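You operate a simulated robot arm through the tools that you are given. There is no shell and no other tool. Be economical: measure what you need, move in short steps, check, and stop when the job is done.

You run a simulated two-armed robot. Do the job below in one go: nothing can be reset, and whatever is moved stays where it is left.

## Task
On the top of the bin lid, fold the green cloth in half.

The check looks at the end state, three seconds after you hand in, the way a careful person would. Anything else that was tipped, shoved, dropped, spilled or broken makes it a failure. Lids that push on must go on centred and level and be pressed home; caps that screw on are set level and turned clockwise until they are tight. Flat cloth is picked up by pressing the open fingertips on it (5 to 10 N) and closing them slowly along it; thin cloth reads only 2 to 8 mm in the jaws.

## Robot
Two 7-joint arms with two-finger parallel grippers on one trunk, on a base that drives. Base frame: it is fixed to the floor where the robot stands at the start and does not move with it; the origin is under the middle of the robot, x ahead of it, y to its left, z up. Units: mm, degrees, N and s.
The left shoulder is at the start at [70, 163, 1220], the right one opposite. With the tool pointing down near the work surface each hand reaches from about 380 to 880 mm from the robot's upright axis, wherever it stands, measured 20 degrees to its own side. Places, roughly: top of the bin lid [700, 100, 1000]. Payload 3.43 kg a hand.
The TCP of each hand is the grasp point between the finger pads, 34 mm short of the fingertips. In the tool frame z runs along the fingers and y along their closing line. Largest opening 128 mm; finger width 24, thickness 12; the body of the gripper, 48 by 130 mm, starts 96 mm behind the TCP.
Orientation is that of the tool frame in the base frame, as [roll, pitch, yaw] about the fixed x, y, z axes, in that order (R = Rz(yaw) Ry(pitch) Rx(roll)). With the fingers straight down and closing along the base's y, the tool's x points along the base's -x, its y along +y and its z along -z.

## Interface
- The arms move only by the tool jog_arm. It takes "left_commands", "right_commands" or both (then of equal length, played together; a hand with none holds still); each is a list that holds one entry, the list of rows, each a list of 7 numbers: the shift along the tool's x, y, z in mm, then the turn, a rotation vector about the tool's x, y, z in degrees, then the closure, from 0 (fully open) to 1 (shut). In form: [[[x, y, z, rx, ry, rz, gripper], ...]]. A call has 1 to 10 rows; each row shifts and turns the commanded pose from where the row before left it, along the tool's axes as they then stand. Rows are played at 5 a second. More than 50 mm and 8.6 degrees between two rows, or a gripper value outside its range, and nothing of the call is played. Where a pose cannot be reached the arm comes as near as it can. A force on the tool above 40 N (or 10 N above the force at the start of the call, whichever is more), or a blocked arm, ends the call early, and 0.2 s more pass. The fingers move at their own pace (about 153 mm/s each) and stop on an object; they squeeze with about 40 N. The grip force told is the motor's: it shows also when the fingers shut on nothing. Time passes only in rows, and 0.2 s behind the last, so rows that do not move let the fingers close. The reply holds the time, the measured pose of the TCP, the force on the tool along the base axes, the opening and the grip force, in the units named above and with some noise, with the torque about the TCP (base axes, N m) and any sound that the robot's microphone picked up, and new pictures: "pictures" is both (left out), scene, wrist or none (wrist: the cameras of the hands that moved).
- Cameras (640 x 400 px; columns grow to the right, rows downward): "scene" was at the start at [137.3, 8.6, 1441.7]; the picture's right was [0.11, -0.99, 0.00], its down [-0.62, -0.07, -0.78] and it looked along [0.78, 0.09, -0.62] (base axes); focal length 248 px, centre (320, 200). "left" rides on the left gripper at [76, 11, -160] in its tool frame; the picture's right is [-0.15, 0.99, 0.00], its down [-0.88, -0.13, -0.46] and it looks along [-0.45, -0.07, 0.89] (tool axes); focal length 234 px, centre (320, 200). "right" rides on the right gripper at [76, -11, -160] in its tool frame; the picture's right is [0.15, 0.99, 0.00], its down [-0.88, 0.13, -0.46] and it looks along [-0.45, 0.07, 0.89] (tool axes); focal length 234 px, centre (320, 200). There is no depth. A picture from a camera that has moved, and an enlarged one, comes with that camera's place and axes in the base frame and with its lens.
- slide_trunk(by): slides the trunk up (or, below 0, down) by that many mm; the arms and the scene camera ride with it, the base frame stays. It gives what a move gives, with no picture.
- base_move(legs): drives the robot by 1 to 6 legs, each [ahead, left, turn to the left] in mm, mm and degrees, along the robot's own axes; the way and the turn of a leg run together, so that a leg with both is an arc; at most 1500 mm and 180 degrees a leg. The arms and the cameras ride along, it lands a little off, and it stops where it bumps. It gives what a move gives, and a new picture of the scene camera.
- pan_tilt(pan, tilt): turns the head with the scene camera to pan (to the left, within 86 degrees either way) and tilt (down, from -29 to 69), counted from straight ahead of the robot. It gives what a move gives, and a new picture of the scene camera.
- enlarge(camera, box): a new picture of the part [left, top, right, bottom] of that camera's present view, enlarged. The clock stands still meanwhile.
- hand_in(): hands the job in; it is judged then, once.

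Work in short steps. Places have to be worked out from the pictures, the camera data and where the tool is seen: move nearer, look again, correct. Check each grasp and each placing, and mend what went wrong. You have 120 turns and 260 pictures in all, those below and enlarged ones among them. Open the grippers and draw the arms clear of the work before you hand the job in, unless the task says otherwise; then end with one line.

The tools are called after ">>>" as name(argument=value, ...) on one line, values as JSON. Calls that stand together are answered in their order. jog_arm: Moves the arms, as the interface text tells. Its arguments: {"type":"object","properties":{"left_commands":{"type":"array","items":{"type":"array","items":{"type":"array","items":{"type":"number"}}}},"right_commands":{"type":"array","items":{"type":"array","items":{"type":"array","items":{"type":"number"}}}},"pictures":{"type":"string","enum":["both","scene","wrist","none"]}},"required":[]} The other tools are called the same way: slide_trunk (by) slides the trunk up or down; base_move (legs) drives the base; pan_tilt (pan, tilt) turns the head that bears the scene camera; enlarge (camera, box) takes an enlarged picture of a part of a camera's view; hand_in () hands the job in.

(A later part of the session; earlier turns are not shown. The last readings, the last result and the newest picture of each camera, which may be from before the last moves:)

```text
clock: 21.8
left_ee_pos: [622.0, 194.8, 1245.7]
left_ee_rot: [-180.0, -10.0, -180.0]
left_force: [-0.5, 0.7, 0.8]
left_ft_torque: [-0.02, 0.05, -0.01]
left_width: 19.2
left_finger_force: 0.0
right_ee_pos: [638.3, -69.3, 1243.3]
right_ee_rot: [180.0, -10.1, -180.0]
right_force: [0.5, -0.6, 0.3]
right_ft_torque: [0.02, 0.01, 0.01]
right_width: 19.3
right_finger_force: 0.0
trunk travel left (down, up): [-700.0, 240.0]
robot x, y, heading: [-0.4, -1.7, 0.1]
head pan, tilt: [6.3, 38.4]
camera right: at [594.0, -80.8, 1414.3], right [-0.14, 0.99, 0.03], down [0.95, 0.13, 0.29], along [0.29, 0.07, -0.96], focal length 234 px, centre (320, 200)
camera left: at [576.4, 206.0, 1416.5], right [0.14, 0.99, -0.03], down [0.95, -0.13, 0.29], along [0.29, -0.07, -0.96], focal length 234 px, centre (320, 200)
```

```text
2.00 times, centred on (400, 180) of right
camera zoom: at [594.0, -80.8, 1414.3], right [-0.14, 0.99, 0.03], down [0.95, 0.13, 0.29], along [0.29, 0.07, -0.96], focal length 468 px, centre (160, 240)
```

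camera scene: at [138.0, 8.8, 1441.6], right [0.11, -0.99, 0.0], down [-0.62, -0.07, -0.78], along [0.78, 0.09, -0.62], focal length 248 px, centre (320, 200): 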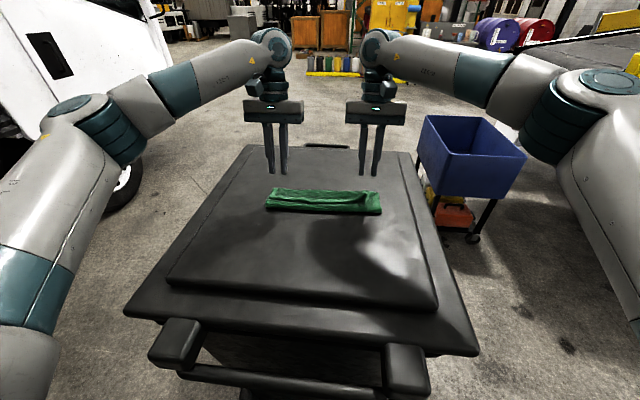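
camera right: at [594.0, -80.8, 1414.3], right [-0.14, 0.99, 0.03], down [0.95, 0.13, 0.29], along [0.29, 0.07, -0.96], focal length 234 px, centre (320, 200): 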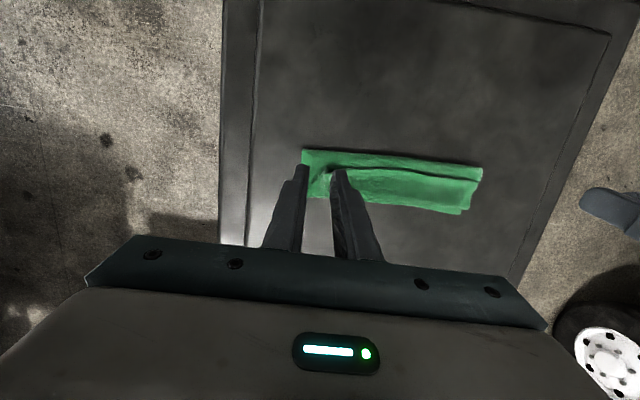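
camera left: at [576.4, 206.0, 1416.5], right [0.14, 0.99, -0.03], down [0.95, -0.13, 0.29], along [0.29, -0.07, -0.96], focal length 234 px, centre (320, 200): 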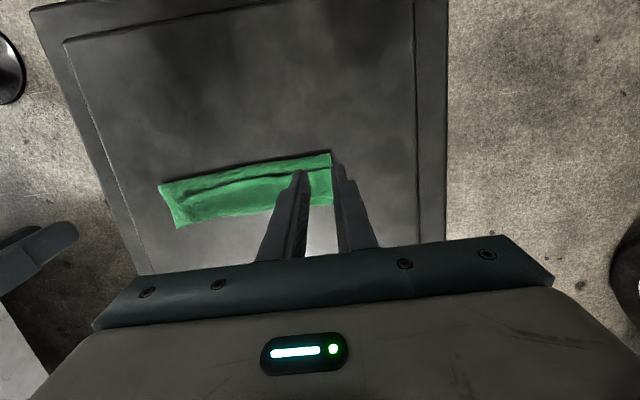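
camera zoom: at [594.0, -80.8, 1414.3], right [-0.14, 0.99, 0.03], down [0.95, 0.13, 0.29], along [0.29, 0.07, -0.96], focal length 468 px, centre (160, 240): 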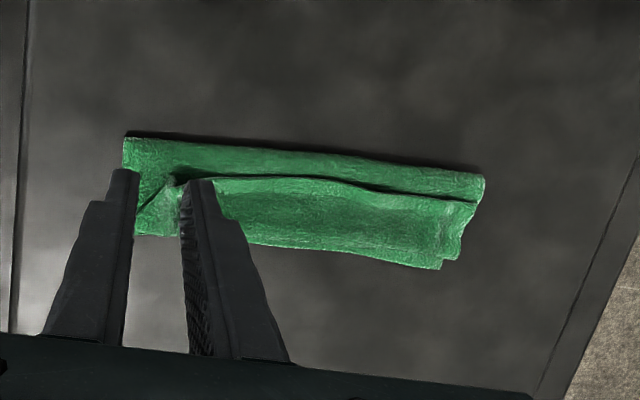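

The free edge has rolled back into a flap, with its edge at x≈650 and the loop at x≈705, so this isn't a clean half. I'll unfold it by pinching the flap and pulling it back to the start. Then I'll fold the far edge toward me, where the wrist can rotate with the sheet.

>>> jog_arm(left_commands=[[[0, 0, 0, 0, -5, 0, 0.76], [0, 0, 0, 0, -5, 0, 0.76], [-11.5, -7.5, 40, 0, 0, 0, 0.76], [-11.5, -7.5, 40, 0, 0, 0, 0.76], [-11.5, -7.5, 40, 0, 0, 0, 0.76], [-11.5, -7.5, 38, 0, 0, 0, 0.76], [0, 0, 0, 0, 0, 0, 0.76]]], right_commands=[[[0, 0, 0, 0, -5, 0, 0.76], [0, 0, 0, 0, -5, 0, 0.76], [-9.2, 14.2, 39, 0, 0, 0, 0.76], [-9.2, 14.2, 39, 0, 0, 0, 0.76], [-9.2, 14.2, 39, 0, 0, 0, 0.76], [-9.2, 14.2, 39, 0, 0, 0, 0.76], [0, 0, 0, 0, 0, 0, 0.76]]])

>>> enlarge(camera="scene", box=[240, 160, 400, 240])

```text
clock: 23.4
left_ee_pos: [664.1, 163.4, 1087.8]
left_ee_rot: [180.0, 0.1, -179.8]
left_force: [0.1, -0.3, 0.1]
left_ft_torque: [0.01, -0.03, 0.0]
left_width: 30.5
left_finger_force: 0.1
right_ee_pos: [672.8, -12.4, 1090.2]
right_ee_rot: [180.0, 0.0, 180.0]
right_force: [-0.5, -0.6, 0.5]
right_ft_torque: [0.0, -0.03, -0.03]
right_width: 30.6
right_finger_force: 0.0
trunk travel left (down, up): [-700.0, 240.0]
robot x, y, heading: [0.3, -1.0, -0.1]
head pan, tilt: [6.3, 38.4]
camera scene: at [135.5, 8.1, 1442.0], right [0.11, -0.99, 0.0], down [-0.62, -0.07, -0.78], along [0.78, 0.09, -0.62], focal length 248 px, centre (320, 200)
camera right: at [598.4, -24.5, 1248.5], right [-0.15, 0.99, 0.0], down [0.88, 0.13, 0.46], along [0.45, 0.07, -0.89], focal length 234 px, centre (320, 200)
camera left: at [589.5, 174.8, 1248.7], right [0.14, 0.99, 0.0], down [0.88, -0.13, 0.46], along [0.45, -0.07, -0.89], focal length 234 px, centre (320, 200)
```

scene: 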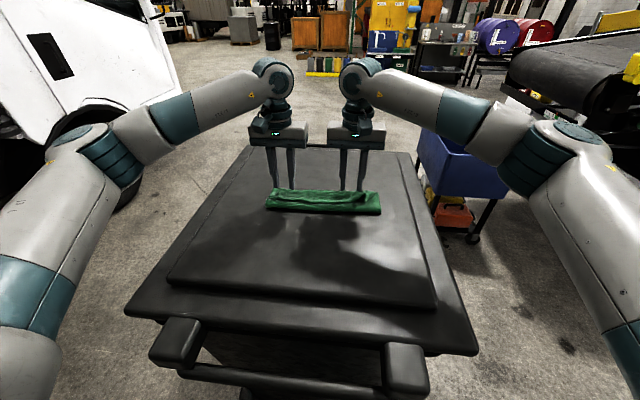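
right: 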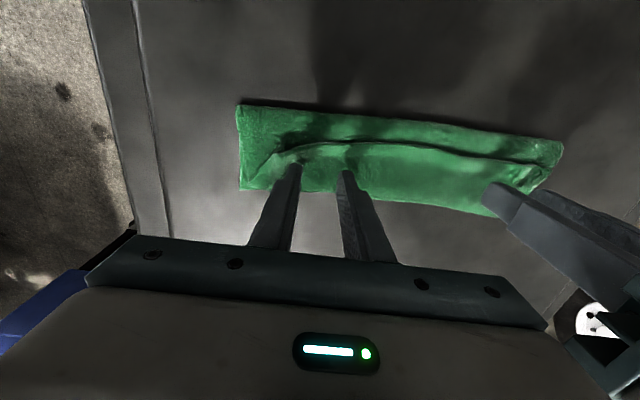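
left: 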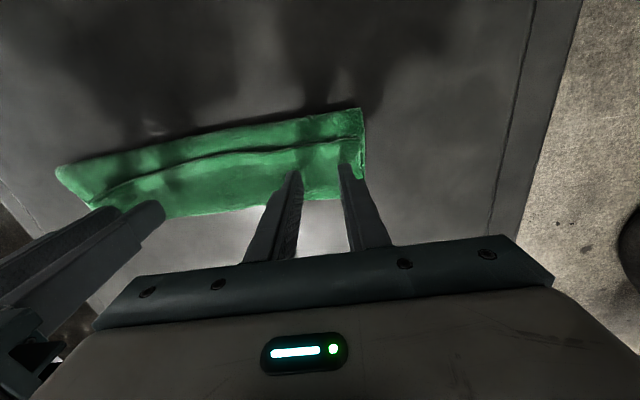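

```text
4.00 times, centred on (320, 200) of scene
camera zoom: at [135.5, 8.1, 1442.0], right [0.11, -0.99, 0.0], down [-0.62, -0.07, -0.78], along [0.78, 0.09, -0.62], focal length 990 px, centre (320, 200)
```

zoom: 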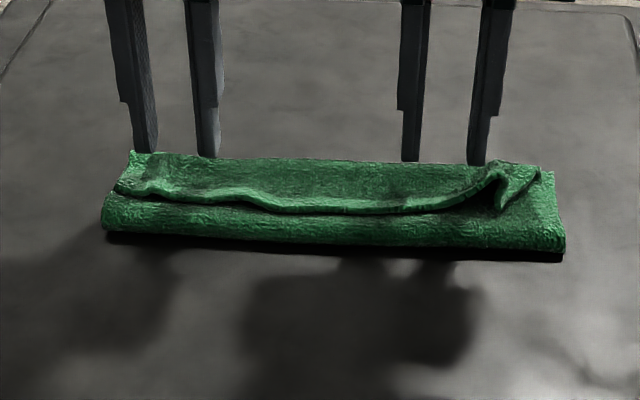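

The flap edge is at x≈641 on the left and 652 on the right, and the fingers are just behind it. I'll descend toward contact.

>>> jog_arm(left_commands=[[[3, 0, 6, 0, 0, 0, 0.76], [2, 0, 5, 0, 0, 0, 0.76], [0, 0, 4, 0, 0, 0, 0.76], [0, 0, 2, 0, 0, 0, 0.76], [0, 0, 2, 0, 0, 0, 0.76], [0, 0, 0, 0, 0, 0, 0.76]]], right_commands=[[[3, 0, 7, 0, 0, 0, 0.76], [1, 0, 6, 0, 0, 0, 0.76], [0, 0, 4, 0, 0, 0, 0.76], [0, 0, 2, 0, 0, 0, 0.76], [0, 0, 2, 0, 0, 0, 0.76], [0, 0, 0, 0, 0, 0, 0.76]]], pictures="none")

```text
clock: 24.8
left_ee_pos: [662.6, 165.1, 1068.3]
left_ee_rot: [-180.0, 0.0, -179.9]
left_force: [0.4, 0.2, 0.0]
left_ft_torque: [-0.02, 0.03, -0.04]
left_width: 30.7
left_finger_force: 0.0
right_ee_pos: [669.4, -13.5, 1069.1]
right_ee_rot: [180.0, 0.0, 180.0]
right_force: [0.4, 0.0, -0.4]
right_ft_torque: [0.02, -0.02, 0.0]
right_width: 30.5
right_finger_force: 0.1
trunk travel left (down, up): [-700.0, 240.0]
robot x, y, heading: [-0.6, -2.5, -0.1]
head pan, tilt: [6.3, 38.4]
```

No contact yet, so I'll go slower.

>>> jog_arm(left_commands=[[[0, 0, 2, 0, 0, 0, 0.76], [0, 0, 2, 0, 0, 0, 0.76], [0, 0, 1, 0, 0, 0, 0.76], [0, 0, 0, 0, 0, 0, 0.76]]], right_commands=[[[0, 0, 2, 0, 0, 0, 0.76], [0, 0, 2, 0, 0, 0, 0.76], [0, 0, 1, 0, 0, 0, 0.76], [0, 0, 0, 0, 0, 0, 0.76]]], pictures="wrist")

```text
clock: 25.8
left_ee_pos: [661.4, 163.0, 1063.6]
left_ee_rot: [179.9, 0.0, -179.9]
left_force: [-0.1, -0.7, 2.1]
left_ft_torque: [0.04, 0.02, 0.0]
left_width: 31.0
left_finger_force: 0.2
right_ee_pos: [669.7, -13.3, 1062.7]
right_ee_rot: [180.0, 0.0, 180.0]
right_force: [-0.4, 0.0, 3.0]
right_ft_torque: [-0.02, -0.01, 0.0]
right_width: 30.5
right_finger_force: 0.0
trunk travel left (down, up): [-700.0, 240.0]
robot x, y, heading: [-1.4, -3.8, 0.2]
head pan, tilt: [6.3, 38.4]
camera right: at [595.8, -24.1, 1222.2], right [-0.15, 0.99, 0.0], down [0.88, 0.13, 0.46], along [0.45, 0.07, -0.89], focal length 234 px, centre (320, 200)
camera left: at [587.4, 175.8, 1223.5], right [0.14, 0.99, 0.0], down [0.88, -0.13, 0.46], along [0.45, -0.07, -0.89], focal length 234 px, centre (320, 200)
```

right: 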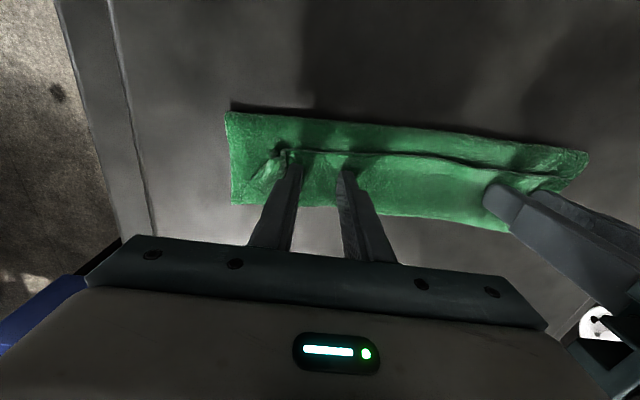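
left: 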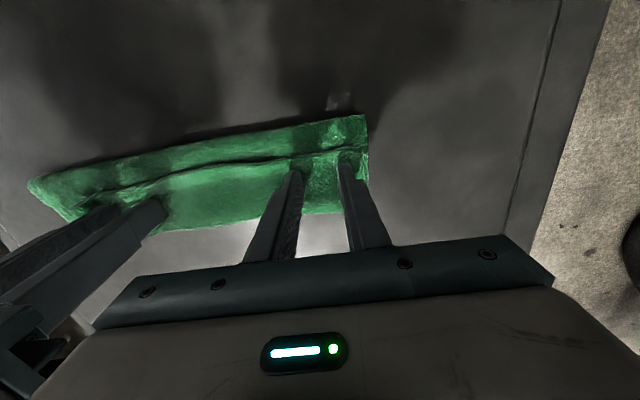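

The fingers are in light contact on the flap just inside its edge. I'll press slightly more and close slowly.

>>> jog_arm(left_commands=[[[0, 0, 1, 0, 0, 0, 0.76], [0, 0, 0, 0, 0, 0, 0.8], [0, 0, 0, 0, 0, 0, 0.83], [0, 0, 0, 0, 0, 0, 0.86], [0, 0, 0, 0, 0, 0, 0.89], [0, 0, 0, 0, 0, 0, 0.92], [0, 0, 0, 0, 0, 0, 0.96], [0, 0, 0, 0, 0, 0, 1], [0, 0, 0, 0, 0, 0, 1], [0, 0, 0, 0, 0, 0, 1]]], right_commands=[[[0, 0, 1, 0, 0, 0, 0.76], [0, 0, 0, 0, 0, 0, 0.8], [0, 0, 0, 0, 0, 0, 0.83], [0, 0, 0, 0, 0, 0, 0.86], [0, 0, 0, 0, 0, 0, 0.89], [0, 0, 0, 0, 0, 0, 0.92], [0, 0, 0, 0, 0, 0, 0.96], [0, 0, 0, 0, 0, 0, 1], [0, 0, 0, 0, 0, 0, 1], [0, 0, 0, 0, 0, 0, 1]]], pictures="wrist")

```text
clock: 28.0
left_ee_pos: [661.7, 163.7, 1062.9]
left_ee_rot: [-179.8, 0.0, 180.0]
left_force: [1.1, -10.9, 3.4]
left_ft_torque: [-0.38, -0.03, 0.05]
left_width: 3.6
left_finger_force: 37.8
right_ee_pos: [669.4, -12.5, 1062.9]
right_ee_rot: [179.9, 0.0, -180.0]
right_force: [-1.2, 11.0, 4.3]
right_ft_torque: [0.41, 0.03, 0.07]
right_width: 6.2
right_finger_force: 39.5
trunk travel left (down, up): [-700.0, 240.0]
robot x, y, heading: [0.7, -3.6, -0.2]
head pan, tilt: [6.3, 38.4]
camera right: at [595.4, -23.6, 1221.5], right [-0.15, 0.99, 0.0], down [0.88, 0.13, 0.46], along [0.45, 0.07, -0.89], focal length 234 px, centre (320, 200)
camera left: at [586.9, 175.3, 1223.1], right [0.15, 0.99, 0.0], down [0.88, -0.13, 0.46], along [0.45, -0.07, -0.89], focal length 234 px, centre (320, 200)
```

right: 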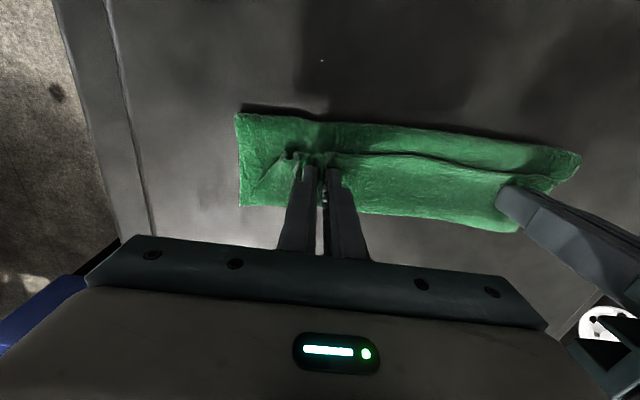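
left: 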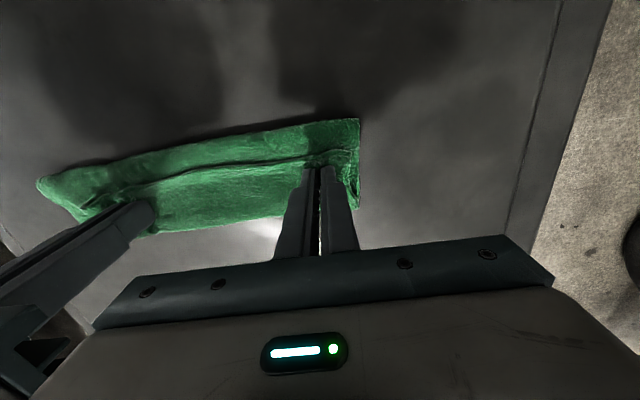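

Both hands hold the flap. I'll ease the sideways tension and lift up and back.

>>> jog_arm(left_commands=[[[0, -3, -10, 0, 0, 0, 1], [5, -2, -20, 0, 0, 0, 1], [10, 0, -20, 0, 0, 0, 1], [14, 0, -20, 0, 0, 0, 1], [15, 0, -15, 0, 0, 0, 1], [0, 0, 0, 0, 0, 0, 1]]], right_commands=[[[0, 3, -10, 0, 0, 0, 1], [5, 2, -20, 0, 0, 0, 1], [10, 0, -20, 0, 0, 0, 1], [14, 0, -20, 0, 0, 0, 1], [15, 0, -15, 0, 0, 0, 1], [0, 0, 0, 0, 0, 0, 1]]])

```text
clock: 29.4
left_ee_pos: [618.9, 159.8, 1146.3]
left_ee_rot: [180.0, -0.1, -179.9]
left_force: [-0.4, -0.6, 0.9]
left_ft_torque: [0.05, 0.01, 0.01]
left_width: 3.4
left_finger_force: 37.7
right_ee_pos: [627.7, -7.9, 1146.8]
right_ee_rot: [179.9, -0.1, 179.9]
right_force: [-0.4, -0.4, -0.8]
right_ft_torque: [0.03, 0.03, -0.04]
right_width: 6.2
right_finger_force: 40.1
trunk travel left (down, up): [-700.0, 240.0]
robot x, y, heading: [-1.9, 1.4, 0.5]
head pan, tilt: [6.3, 38.4]
camera scene: at [138.4, 8.7, 1441.6], right [0.11, -0.99, 0.0], down [-0.62, -0.07, -0.78], along [0.78, 0.09, -0.62], focal length 248 px, centre (320, 200)
camera right: at [552.6, -18.3, 1306.2], right [-0.15, 0.99, 0.0], down [0.88, 0.13, 0.45], along [0.45, 0.07, -0.89], focal length 234 px, centre (320, 200)
camera left: at [544.5, 169.6, 1306.7], right [0.15, 0.99, 0.0], down [0.88, -0.13, 0.45], along [0.45, -0.07, -0.89], focal length 234 px, centre (320, 200)
```

scene: 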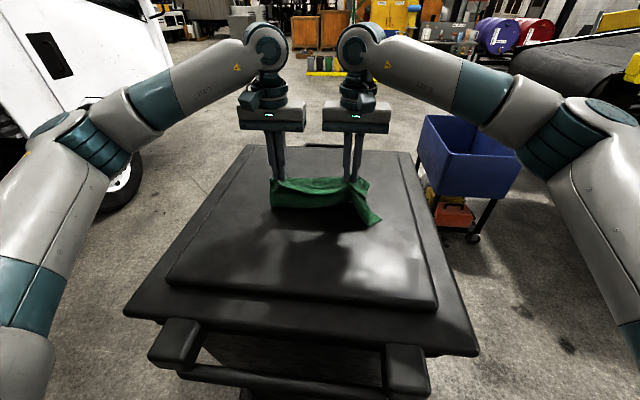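
right: 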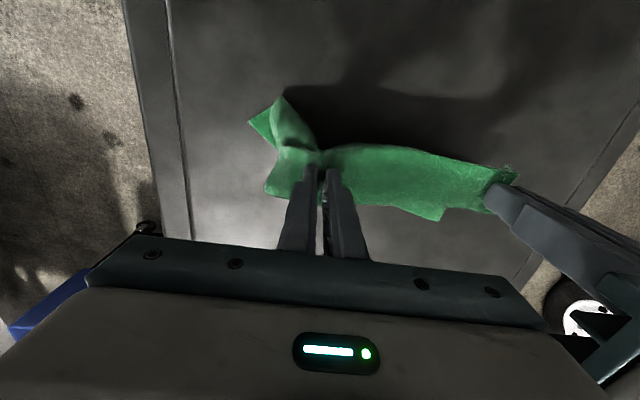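
left: 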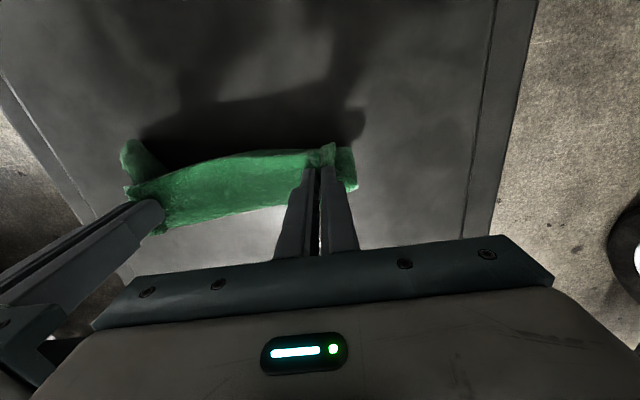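

The sheet is lifting free, with the right corner hanging. I'll continue back and down to lay it out toward the robot.

>>> jog_arm(left_commands=[[[25, 0, 5, 0, 0, 0, 1], [25, 0, 12, 0, 0, 0, 1], [25, 0, 18, 0, 0, 0, 1], [22, 2, 22, 0, 0, 0, 1], [15, 2, 18, 0, 0, 0, 1], [0, 0, 0, 0, 0, 0, 1]]], right_commands=[[[25, 0, 5, 0, 0, 0, 1], [25, 0, 12, 0, 0, 0, 1], [25, 0, 18, 0, 0, 0, 1], [22, -2, 22, 0, 0, 0, 1], [15, -2, 18, 0, 0, 0, 1], [0, 0, 0, 0, 0, 0, 1]]])

```text
clock: 30.8
left_ee_pos: [504.9, 161.1, 1072.7]
left_ee_rot: [-179.9, 0.1, -179.9]
left_force: [0.9, -4.9, -0.2]
left_ft_torque: [-0.21, -0.03, 0.05]
left_width: 3.5
left_finger_force: 38.0
right_ee_pos: [513.7, -13.3, 1071.6]
right_ee_rot: [179.9, 0.1, 180.0]
right_force: [-0.2, 5.3, 0.7]
right_ft_torque: [0.24, 0.01, 0.01]
right_width: 6.7
right_finger_force: 39.8
trunk travel left (down, up): [-700.0, 240.0]
robot x, y, heading: [0.6, 0.2, -0.0]
head pan, tilt: [6.3, 38.4]
camera scene: at [137.3, 8.5, 1441.7], right [0.11, -0.99, 0.0], down [-0.62, -0.07, -0.78], along [0.78, 0.09, -0.62], focal length 248 px, centre (320, 200)
camera right: at [439.1, -23.0, 1230.2], right [-0.15, 0.99, 0.0], down [0.88, 0.13, 0.46], along [0.45, 0.07, -0.89], focal length 234 px, centre (320, 200)
camera left: at [430.1, 173.8, 1232.6], right [0.15, 0.99, 0.0], down [0.88, -0.13, 0.46], along [0.45, -0.07, -0.89], focal length 234 px, centre (320, 200)
```

scene: 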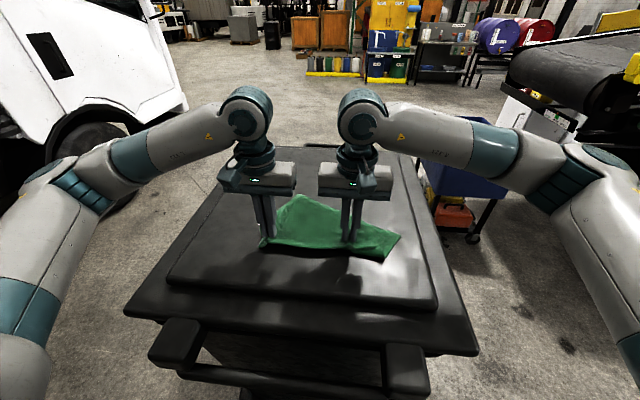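
right: 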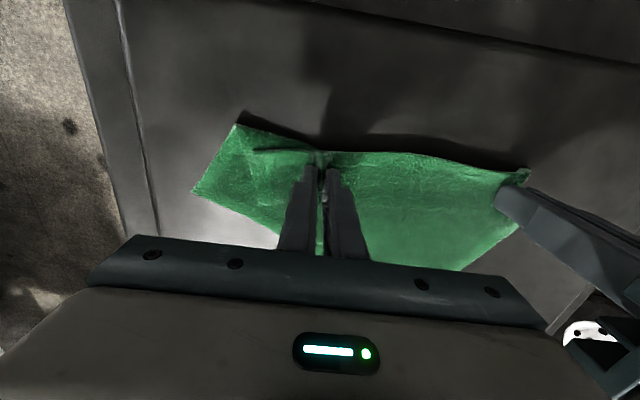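
left: 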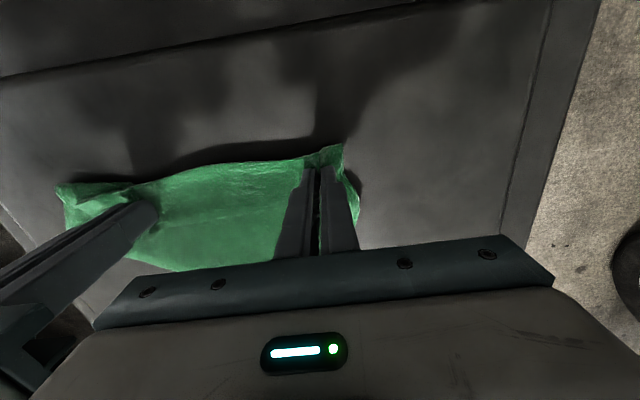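

The right hand also caught the lower layer, so the far right corner has been dragged back. I'll lower, release both hands and take a clear look.

>>> jog_arm(left_commands=[[[5, -3, 6, 0, 0, 0, 1], [0, 0, 5, 0, 0, 0, 1], [0, 0, 0, 0, 0, 0, 0.9], [0, 0, 0, 0, 0, 0, 0.82], [0, 0, -10, 0, 0, 0, 0.82], [0, 0, -30, 0, 0, 0, 0.82], [8, 8, -40, 0, 0, 0, 0.82], [15, 10, -40, 0, 0, 0, 0.82], [15, 10, -40, 0, 0, 0, 0.82]]], right_commands=[[[5, 3, 6, 0, 0, 0, 1], [0, 0, 5, 0, 0, 0, 1], [0, 0, 0, 0, 0, 0, 0.9], [0, 0, 0, 0, 0, 0, 0.82], [0, 0, -10, 0, 0, 0, 0.82], [0, 0, -30, 0, 0, 0, 0.82], [8, -8, -40, 0, 0, 0, 0.82], [15, -10, -40, 0, 0, 0, 0.82], [15, -10, -40, 0, 0, 0, 0.82]]])

>>> enlarge(camera="scene", box=[200, 150, 440, 300])

```text
clock: 32.8
left_ee_pos: [459.6, 187.5, 1222.4]
left_ee_rot: [-180.0, 0.1, -179.9]
left_force: [-0.2, -0.3, 0.4]
left_ft_torque: [0.0, -0.07, 0.03]
left_width: 23.1
left_finger_force: 0.0
right_ee_pos: [468.4, -37.2, 1222.6]
right_ee_rot: [180.0, 0.2, -180.0]
right_force: [-0.9, 0.0, 0.2]
right_ft_torque: [0.0, -0.02, -0.04]
right_width: 23.0
right_finger_force: 0.1
trunk travel left (down, up): [-700.0, 240.0]
robot x, y, heading: [1.1, 1.9, -0.2]
head pan, tilt: [6.3, 38.4]
camera scene: at [134.5, 8.5, 1441.9], right [0.11, -0.99, 0.0], down [-0.62, -0.07, -0.78], along [0.78, 0.09, -0.62], focal length 248 px, centre (320, 200)
camera right: at [393.9, -47.6, 1380.8], right [-0.15, 0.99, 0.0], down [0.88, 0.13, 0.46], along [0.45, 0.07, -0.89], focal length 234 px, centre (320, 200)
camera left: at [384.5, 199.4, 1383.5], right [0.15, 0.99, 0.0], down [0.88, -0.13, 0.46], along [0.45, -0.07, -0.89], focal length 234 px, centre (320, 200)
```

scene: 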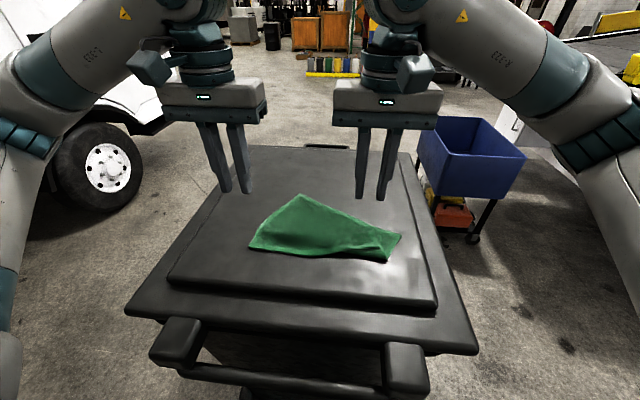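
right: 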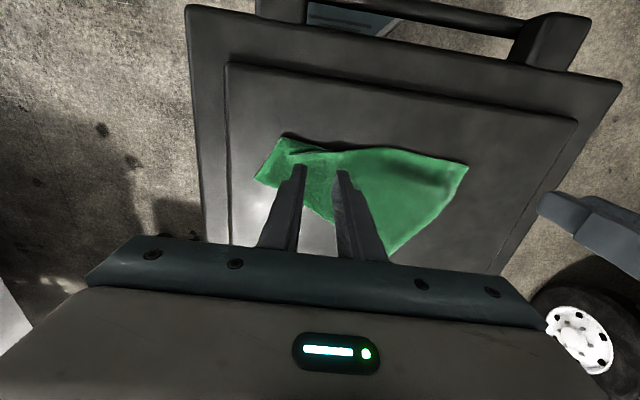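
left: 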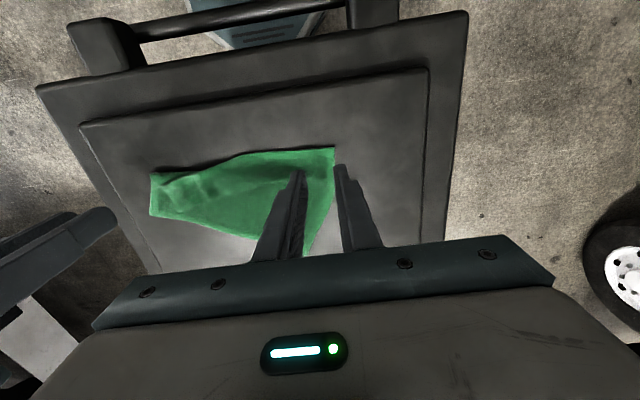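

```text
2.67 times, centred on (320, 225) of scene
camera zoom: at [134.5, 8.5, 1441.9], right [0.11, -0.99, 0.0], down [-0.62, -0.07, -0.78], along [0.78, 0.09, -0.62], focal length 660 px, centre (320, 133)
```

zoom: 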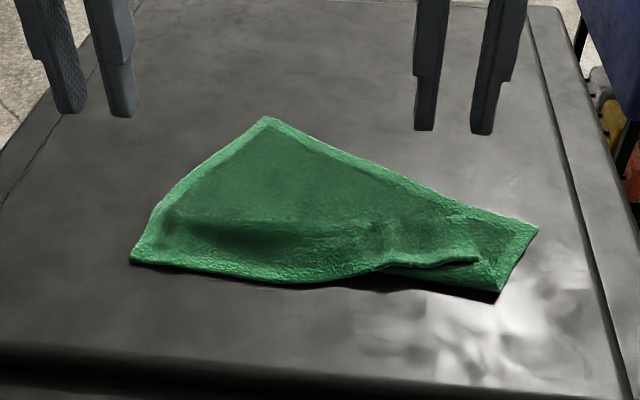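

The cloth is unfolded but skewed, with the far right corner pulled to about (550,-132). I'll look closer before regripping the far corners.

>>> enlarge(camera="right", box=[240, 110, 400, 210])

>>> enlarge(camera="left", box=[130, 120, 370, 270])

```text
4.00 times, centred on (320, 160) of right
camera zoom: at [393.9, -47.6, 1380.8], right [-0.15, 0.99, 0.0], down [0.88, 0.13, 0.46], along [0.45, 0.07, -0.89], focal length 937 px, centre (320, 360)
```

zoom: 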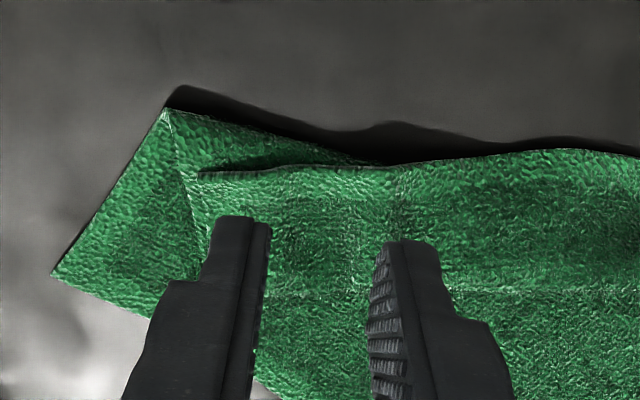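

```text
2.67 times, centred on (250, 195) of left
camera zoom: at [384.5, 199.4, 1383.5], right [0.15, 0.99, 0.0], down [0.88, -0.13, 0.46], along [0.45, -0.07, -0.89], focal length 624 px, centre (507, 213)
```

zoom: 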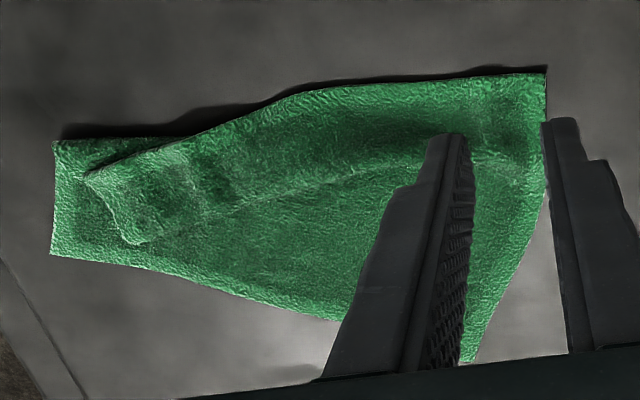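

The layers make a Z on the right, and the far right corner is a single layer beyond the overlap. I'll bring the right hand above it, yawed 24° to match the edge direction.

>>> jog_arm(right_commands=[[[-19, -17, 31, 0, 0, 0, 0.8], [-19, -17, 31, 0, 0, 0, 0.8], [-19, -17, 31, 0, 0, 0, 0.8], [-19, -17, 30, 0, 0, 0, 0.8], [0, 0, 0, 0, 0, 8, 0.8], [0, 0, 0, 0, 0, 8, 0.8], [0, 0, 0, 0, 0, 8, 0.8], [0, 0, 0, 0, 0, 0, 0.8]]], pictures="wrist")

>>> enlarge(camera="scene", box=[240, 160, 440, 285])

```text
clock: 34.6
left_ee_pos: [462.6, 188.3, 1222.1]
left_ee_rot: [180.0, 0.0, -179.9]
left_force: [1.3, 0.6, -0.2]
left_ft_torque: [0.03, 0.01, 0.0]
left_width: 22.9
left_finger_force: 0.1
right_ee_pos: [546.4, -105.2, 1098.9]
right_ee_rot: [-179.9, 0.0, 155.9]
right_force: [-0.6, -0.5, -0.8]
right_ft_torque: [-0.03, 0.0, 0.0]
right_width: 25.4
right_finger_force: 0.0
trunk travel left (down, up): [-700.0, 240.0]
robot x, y, heading: [-2.7, 0.3, 0.2]
head pan, tilt: [6.3, 38.4]
camera right: at [474.5, -83.7, 1257.4], right [0.27, 0.96, 0.0], down [0.86, -0.24, 0.46], along [0.44, -0.12, -0.89], focal length 234 px, centre (320, 200)
```

right: 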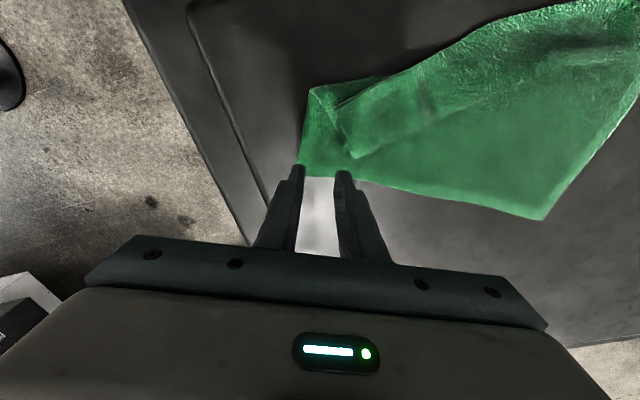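

```text
3.20 times, centred on (340, 222) of scene
camera zoom: at [137.2, 8.9, 1441.7], right [0.11, -0.99, 0.0], down [-0.62, -0.07, -0.78], along [0.78, 0.09, -0.62], focal length 792 px, centre (256, 128)
```

zoom: 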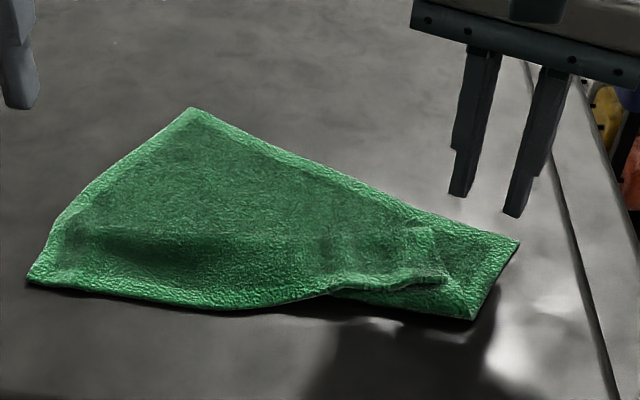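

The corner is confirmed at (558,-130), and its single layer is clear of the top flap. I'll shift slightly and descend.

>>> jog_arm(right_commands=[[[-7, 5, 15, 0, 0, 0, 0.8], [0, 0, 15, 0, 0, 0, 0.8], [0, 0, 6, 0, 0, 0, 0.8], [0, 0, 3, 0, 0, 0, 0.8], [0, 0, 2, 0, 0, 0, 0.8], [0, 0, 1, 0, 0, 0, 0.8], [0, 0, 0, 0, 0, 0, 0.8]]], pictures="wrist")

```text
clock: 36.2
left_ee_pos: [462.5, 187.6, 1222.8]
left_ee_rot: [-180.0, 0.0, -179.9]
left_force: [-0.5, 0.2, 0.4]
left_ft_torque: [0.0, -0.01, -0.04]
left_width: 22.9
left_finger_force: 0.1
right_ee_pos: [557.0, -102.5, 1055.4]
right_ee_rot: [179.9, -0.1, 156.0]
right_force: [-0.4, -0.9, 1.1]
right_ft_torque: [0.01, 0.01, -0.01]
right_width: 25.7
right_finger_force: 0.0
trunk travel left (down, up): [-700.0, 240.0]
robot x, y, heading: [-2.6, 3.6, -0.1]
head pan, tilt: [6.3, 38.4]
camera right: at [483.7, -82.9, 1215.0], right [0.27, 0.96, 0.0], down [0.86, -0.24, 0.46], along [0.44, -0.12, -0.89], focal length 234 px, centre (320, 200)
```

right: 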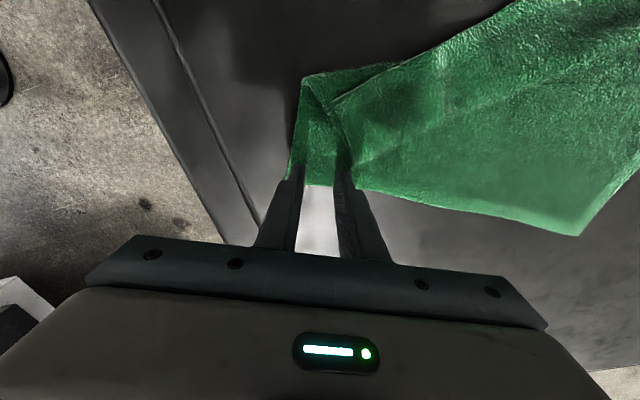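

The fingers are about 5 mm too far toward the edge. I'll raise slightly, shift inward, press and close.

>>> jog_arm(right_commands=[[[0, 0, -5, 0, 0, 0, 0.82], [4, -4, 0, 0, 0, 0, 0.82], [0, 0, 4, 0, 0, 0, 0.82], [0, 0, 2, 0, 0, 0, 0.82], [0, 0, 1, 0, 0, 0, 0.82], [0, 0, 0, 0, 0, 0, 0.82]]], pictures="wrist")

```text
clock: 37.6
left_ee_pos: [462.4, 188.2, 1222.1]
left_ee_rot: [180.0, -0.1, -179.9]
left_force: [-0.2, 0.2, -0.3]
left_ft_torque: [-0.01, -0.02, 0.02]
left_width: 22.9
left_finger_force: 0.1
right_ee_pos: [551.3, -106.0, 1054.6]
right_ee_rot: [-179.9, -0.1, 155.9]
right_force: [1.6, 1.4, 5.9]
right_ft_torque: [0.03, 0.0, -0.03]
right_width: 23.2
right_finger_force: 0.1
trunk travel left (down, up): [-700.0, 240.0]
robot x, y, heading: [0.2, -1.0, -0.1]
head pan, tilt: [6.3, 38.4]
camera right: at [477.5, -84.7, 1213.1], right [0.27, 0.96, 0.0], down [0.86, -0.24, 0.46], along [0.44, -0.12, -0.89], focal length 234 px, centre (320, 200)
```

right: 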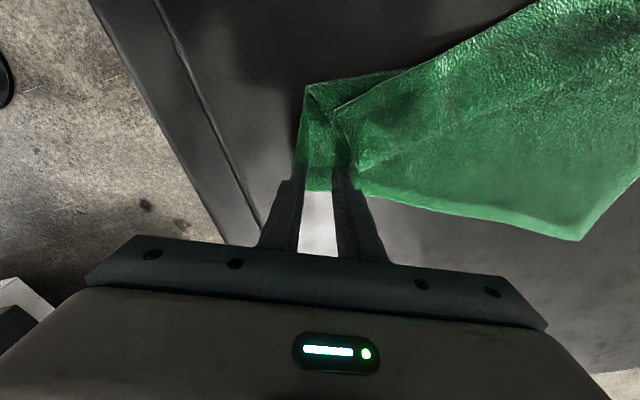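

The contact reads 5.9 N on the corner, so I'll close slowly.

>>> jog_arm(right_commands=[[[0, 0, 0, 0, 0, 0, 0.85], [0, 0, 0, 0, 0, 0, 0.88], [0, 0, 0, 0, 0, 0, 0.91], [0, 0, 0, 0, 0, 0, 0.94], [0, 0, 0, 0, 0, 0, 0.97], [0, 0, 0, 0, 0, 0, 1], [0, 0, 0, 0, 0, 0, 1], [0, 0, -10, 0, 0, 0, 1], [0, 0, -15, 0, 0, 0, 1], [0, 0, 0, 0, 0, 0, 1]]])

```text
clock: 39.8
left_ee_pos: [463.0, 188.6, 1222.6]
left_ee_rot: [-179.9, -0.1, -179.9]
left_force: [0.5, 0.5, 0.2]
left_ft_torque: [0.02, 0.03, -0.05]
left_width: 22.7
left_finger_force: 0.1
right_ee_pos: [550.5, -106.1, 1078.2]
right_ee_rot: [180.0, 0.0, 156.1]
right_force: [-0.2, -0.1, -0.1]
right_ft_torque: [0.01, 0.03, 0.02]
right_width: 3.5
right_finger_force: 38.1
trunk travel left (down, up): [-700.0, 240.0]
robot x, y, heading: [-0.5, -2.2, -0.2]
head pan, tilt: [6.3, 38.4]
camera scene: at [137.7, 8.4, 1441.7], right [0.11, -0.99, 0.0], down [-0.62, -0.07, -0.78], along [0.78, 0.09, -0.62], focal length 248 px, centre (320, 200)
camera right: at [478.4, -85.6, 1238.0], right [0.27, 0.96, 0.0], down [0.86, -0.24, 0.46], along [0.44, -0.12, -0.89], focal length 234 px, centre (320, 200)
```

scene: 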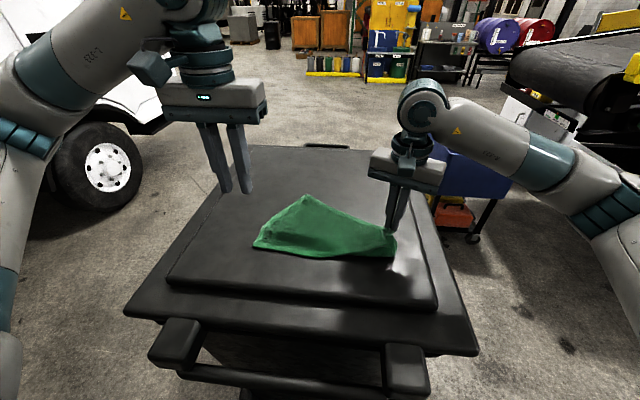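
right: 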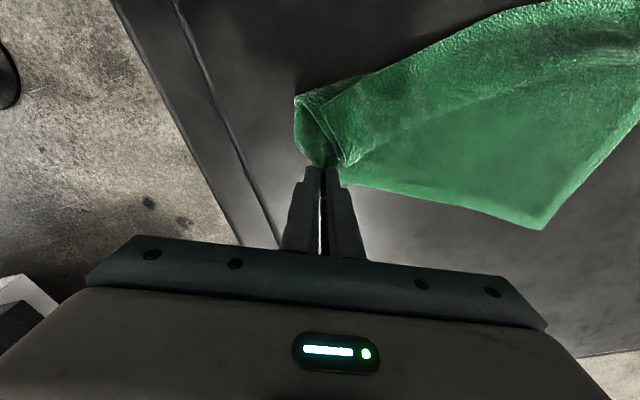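

The right corner is held as a single layer and slightly lifted. Next I'll bring the left hand over the far left corner at about (684,129), with the same yaw.

>>> jog_arm(left_commands=[[[-32, -13, 15, 0, 0, 0, 0.76], [-32, -13, 20, 0, 0, 0, 0.76], [-32, -13, 22, 0, 0, 0, 0.76], [-32, -13, 22, 0, 0, 0, 0.76], [-32, -13, 24, 0, 0, 0, 0.76], [-32, -12, 24, 0, 0, 0, 0.76], [0, 0, 0, 0, 0, 8, 0.76], [0, 0, 0, 0, 0, 8, 0.76], [0, 0, 0, 0, 0, 8, 0.76], [0, 0, 0, 0, 0, 0, 0.76]]])

```text
clock: 42.0
left_ee_pos: [655.7, 110.5, 1094.3]
left_ee_rot: [-180.0, 0.0, 156.0]
left_force: [-0.3, -0.4, 0.6]
left_ft_torque: [0.0, -0.02, -0.02]
left_width: 30.5
left_finger_force: 0.0
right_ee_pos: [550.4, -105.8, 1079.4]
right_ee_rot: [-180.0, 0.0, 155.9]
right_force: [0.1, -0.6, -0.3]
right_ft_torque: [0.01, -0.03, -0.01]
right_width: 3.7
right_finger_force: 37.8
trunk travel left (down, up): [-700.0, 240.0]
robot x, y, heading: [-2.3, -2.5, 0.1]
head pan, tilt: [6.3, 38.4]
camera scene: at [137.1, 8.7, 1441.8], right [0.11, -0.99, 0.0], down [-0.62, -0.07, -0.78], along [0.78, 0.09, -0.62], focal length 248 px, centre (320, 200)
camera left: at [591.3, 152.1, 1254.1], right [0.54, 0.84, 0.0], down [0.75, -0.48, 0.46], along [0.38, -0.24, -0.89], focal length 234 px, centre (320, 200)
```

scene: 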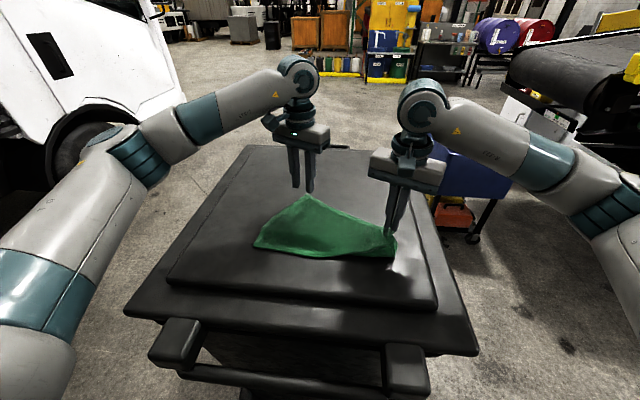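
left: 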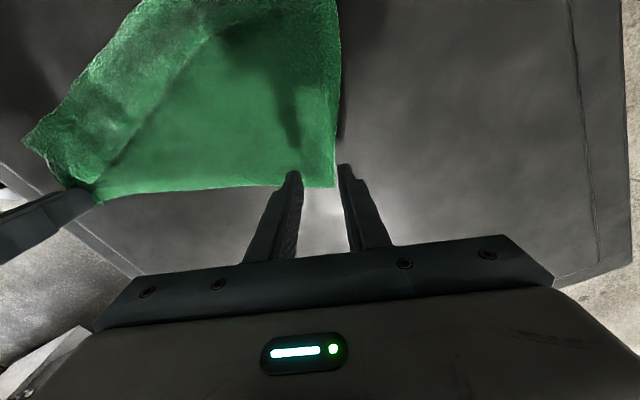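

In the left camera the far left corner is at about (687,111). I'll shift the left hand so it sits about 17 mm and 28 mm inside the corner, then descend.

>>> jog_arm(left_commands=[[[-6, -8, 8, 0, 0, 0, 0.76], [-5, -7, 10, 0, 0, 0, 0.76], [0, 0, 10, 0, 0, 0, 0.76], [0, 0, 5, 0, 0, 0, 0.76], [0, 0, 0, 0, 0, 0, 0.76]]], pictures="wrist")

```text
clock: 43.2
left_ee_pos: [659.3, 91.8, 1059.8]
left_ee_rot: [180.0, 0.0, 156.2]
left_force: [-0.1, -0.1, 0.2]
left_ft_torque: [-0.01, 0.01, -0.02]
left_width: 30.7
left_finger_force: 0.0
right_ee_pos: [549.2, -106.5, 1077.5]
right_ee_rot: [179.9, 0.0, 156.0]
right_force: [0.1, 0.9, -0.1]
right_ft_torque: [-0.06, 0.02, -0.02]
right_width: 3.3
right_finger_force: 38.2
trunk travel left (down, up): [-700.0, 240.0]
robot x, y, heading: [-0.9, -2.6, -0.1]
head pan, tilt: [6.3, 38.4]
camera left: at [595.0, 134.3, 1221.2], right [0.53, 0.84, 0.0], down [0.75, -0.48, 0.46], along [0.38, -0.24, -0.89], focal length 234 px, centre (320, 200)
```

left: 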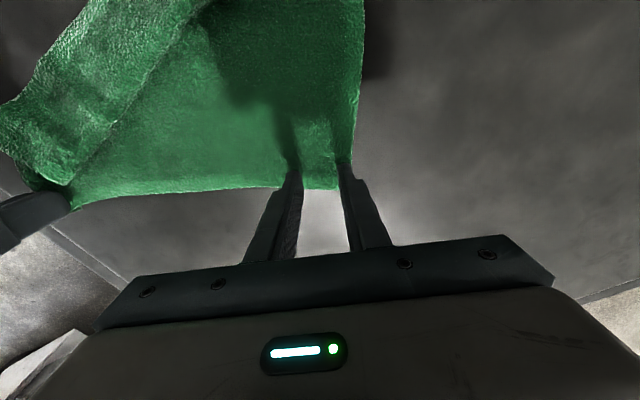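

The edge is about 11 mm ahead of the TCP. I'll shift 4 mm inward and press.

>>> jog_arm(left_commands=[[[4, -2, 1, 0, 0, 0, 0.78], [0, 0, 2, 0, 0, 0, 0.78], [0, 0, 2, 0, 0, 0, 0.78], [0, 0, 1, 0, 0, 0, 0.78], [0, 0, 0, 0, 0, 0, 0.78]]], pictures="none")

```text
clock: 44.4
left_ee_pos: [654.2, 93.3, 1055.4]
left_ee_rot: [-180.0, 0.1, 156.0]
left_force: [0.1, 0.3, 4.0]
left_ft_torque: [0.02, -0.01, 0.0]
left_width: 28.2
left_finger_force: 0.1
right_ee_pos: [550.4, -106.3, 1078.4]
right_ee_rot: [180.0, 0.0, 156.0]
right_force: [-0.4, 0.4, -0.7]
right_ft_torque: [0.0, 0.02, 0.01]
right_width: 3.6
right_finger_force: 38.2
trunk travel left (down, up): [-700.0, 240.0]
robot x, y, heading: [0.7, -1.1, 0.1]
head pan, tilt: [6.3, 38.4]
```

The contact reads 4 N. I'll press 1 mm more, close, and lift a little.

>>> jog_arm(left_commands=[[[0, 0, 1, 0, 0, 0, 0.8], [0, 0, 0, 0, 0, 0, 0.83], [0, 0, 0, 0, 0, 0, 0.87], [0, 0, 0, 0, 0, 0, 0.9], [0, 0, 0, 0, 0, 0, 0.94], [0, 0, 0, 0, 0, 0, 1], [0, 0, 0, 0, 0, 0, 1], [0, 0, 0, 0, 0, 0, 1], [0, 0, -20, 0, 0, 0, 1], [0, 0, 0, 0, 0, 0, 1]]])

```text
clock: 46.6
left_ee_pos: [654.7, 92.4, 1073.4]
left_ee_rot: [180.0, 0.0, 156.2]
left_force: [0.4, 0.0, -0.5]
left_ft_torque: [-0.02, 0.01, 0.05]
left_width: 3.6
left_finger_force: 37.9
right_ee_pos: [550.3, -105.9, 1078.3]
right_ee_rot: [-180.0, 0.0, 155.9]
right_force: [-0.6, 0.7, -0.2]
right_ft_torque: [0.01, -0.03, 0.04]
right_width: 3.4
right_finger_force: 38.1
trunk travel left (down, up): [-700.0, 240.0]
robot x, y, heading: [0.3, 0.4, 0.0]
head pan, tilt: [6.3, 38.4]
camera scene: at [137.4, 8.7, 1441.7], right [0.11, -0.99, 0.0], down [-0.62, -0.07, -0.78], along [0.78, 0.09, -0.62], focal length 248 px, centre (320, 200)
camera left: at [590.5, 134.4, 1234.2], right [0.53, 0.85, 0.0], down [0.75, -0.48, 0.46], along [0.38, -0.24, -0.89], focal length 234 px, centre (320, 200)
```

scene: 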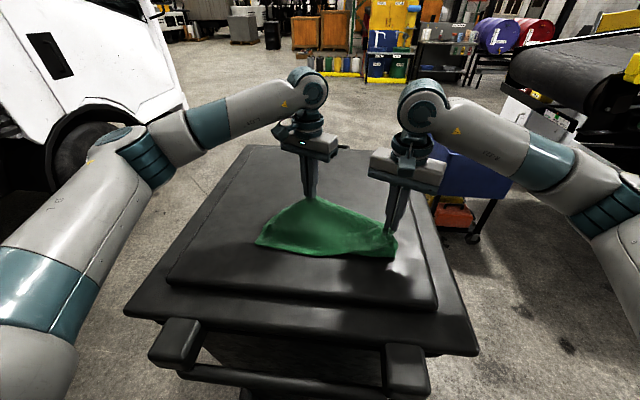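
left: 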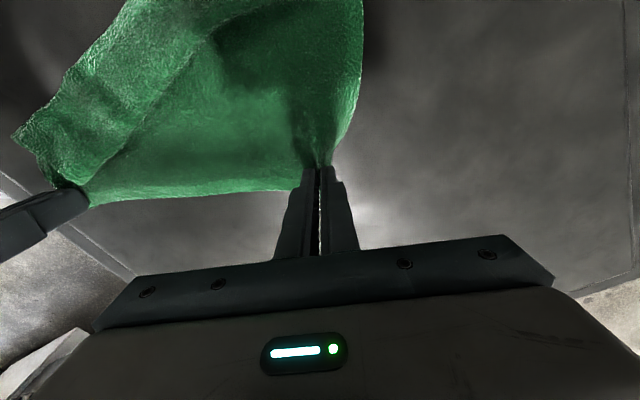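

Both far corners are held as single layers. I'll lift, undo the yaw and square the hands up, so the cloth hangs and the pleats fall out.

>>> jog_arm(left_commands=[[[0, 0, -25, 0, 0, -8, 1], [0, 0, -25, 0, 0, -8, 1], [0, 0, -25, 0, 0, -8, 1], [7, 16, -20, 0, 0, 0, 1], [7, 16, -20, 0, 0, 0, 1], [7, 16, -20, 0, 0, 0, 1], [7, 16, -20, 0, 0, 0, 1], [7, 16, -20, 0, 0, 0, 1], [0, 0, 0, 0, 0, 0, 1]]], right_commands=[[[0, 0, -25, 0, 0, -8, 1], [0, 0, -25, 0, 0, -8, 1], [0, 0, -25, 0, 0, -8, 1], [-14, 11, -20, 0, 0, 0, 1], [-14, 11, -20, 0, 0, 0, 1], [-14, 11, -20, 0, 0, 0, 1], [-14, 11, -20, 0, 0, 0, 1], [-14, 11, -20, 0, 0, 0, 1], [0, 0, 0, 0, 0, 0, 1]]])

```text
clock: 48.6
left_ee_pos: [620.2, 172.3, 1250.9]
left_ee_rot: [-180.0, -0.1, -180.0]
left_force: [0.1, -0.1, -0.2]
left_ft_torque: [0.04, -0.03, -0.06]
left_width: 3.6
left_finger_force: 38.4
right_ee_pos: [621.8, -52.4, 1251.5]
right_ee_rot: [-180.0, -0.2, -180.0]
right_force: [0.1, 0.5, -0.4]
right_ft_torque: [0.06, 0.01, -0.06]
right_width: 3.6
right_finger_force: 37.6
trunk travel left (down, up): [-700.0, 240.0]
robot x, y, heading: [1.1, 0.7, 0.3]
head pan, tilt: [6.3, 38.4]
camera scene: at [138.2, 7.5, 1441.6], right [0.11, -0.99, 0.0], down [-0.62, -0.07, -0.78], along [0.78, 0.09, -0.62], focal length 248 px, centre (320, 200)
camera right: at [546.6, -62.7, 1411.6], right [-0.15, 0.99, 0.0], down [0.88, 0.13, 0.45], along [0.45, 0.07, -0.89], focal length 234 px, centre (320, 200)
camera left: at [545.0, 184.2, 1409.5], right [0.15, 0.99, 0.0], down [0.88, -0.13, 0.45], along [0.45, -0.07, -0.89], focal length 234 px, centre (320, 200)
```

scene: 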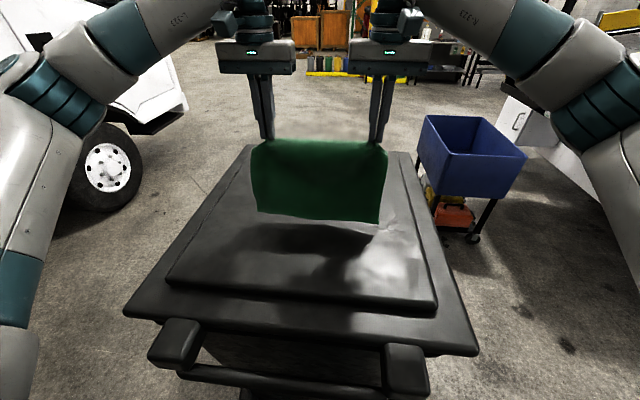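
right: 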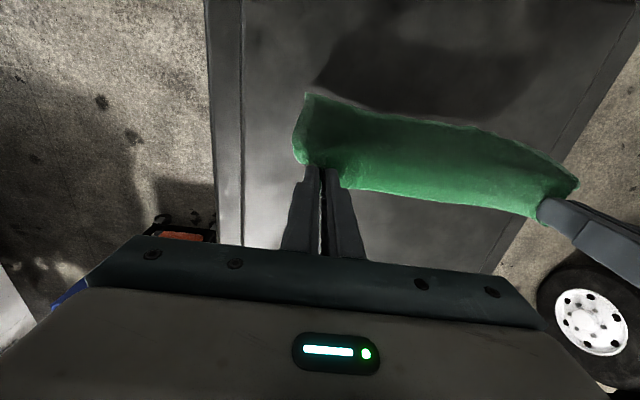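
left: 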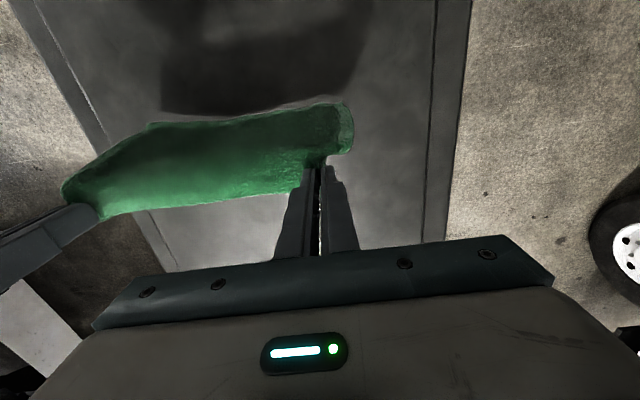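

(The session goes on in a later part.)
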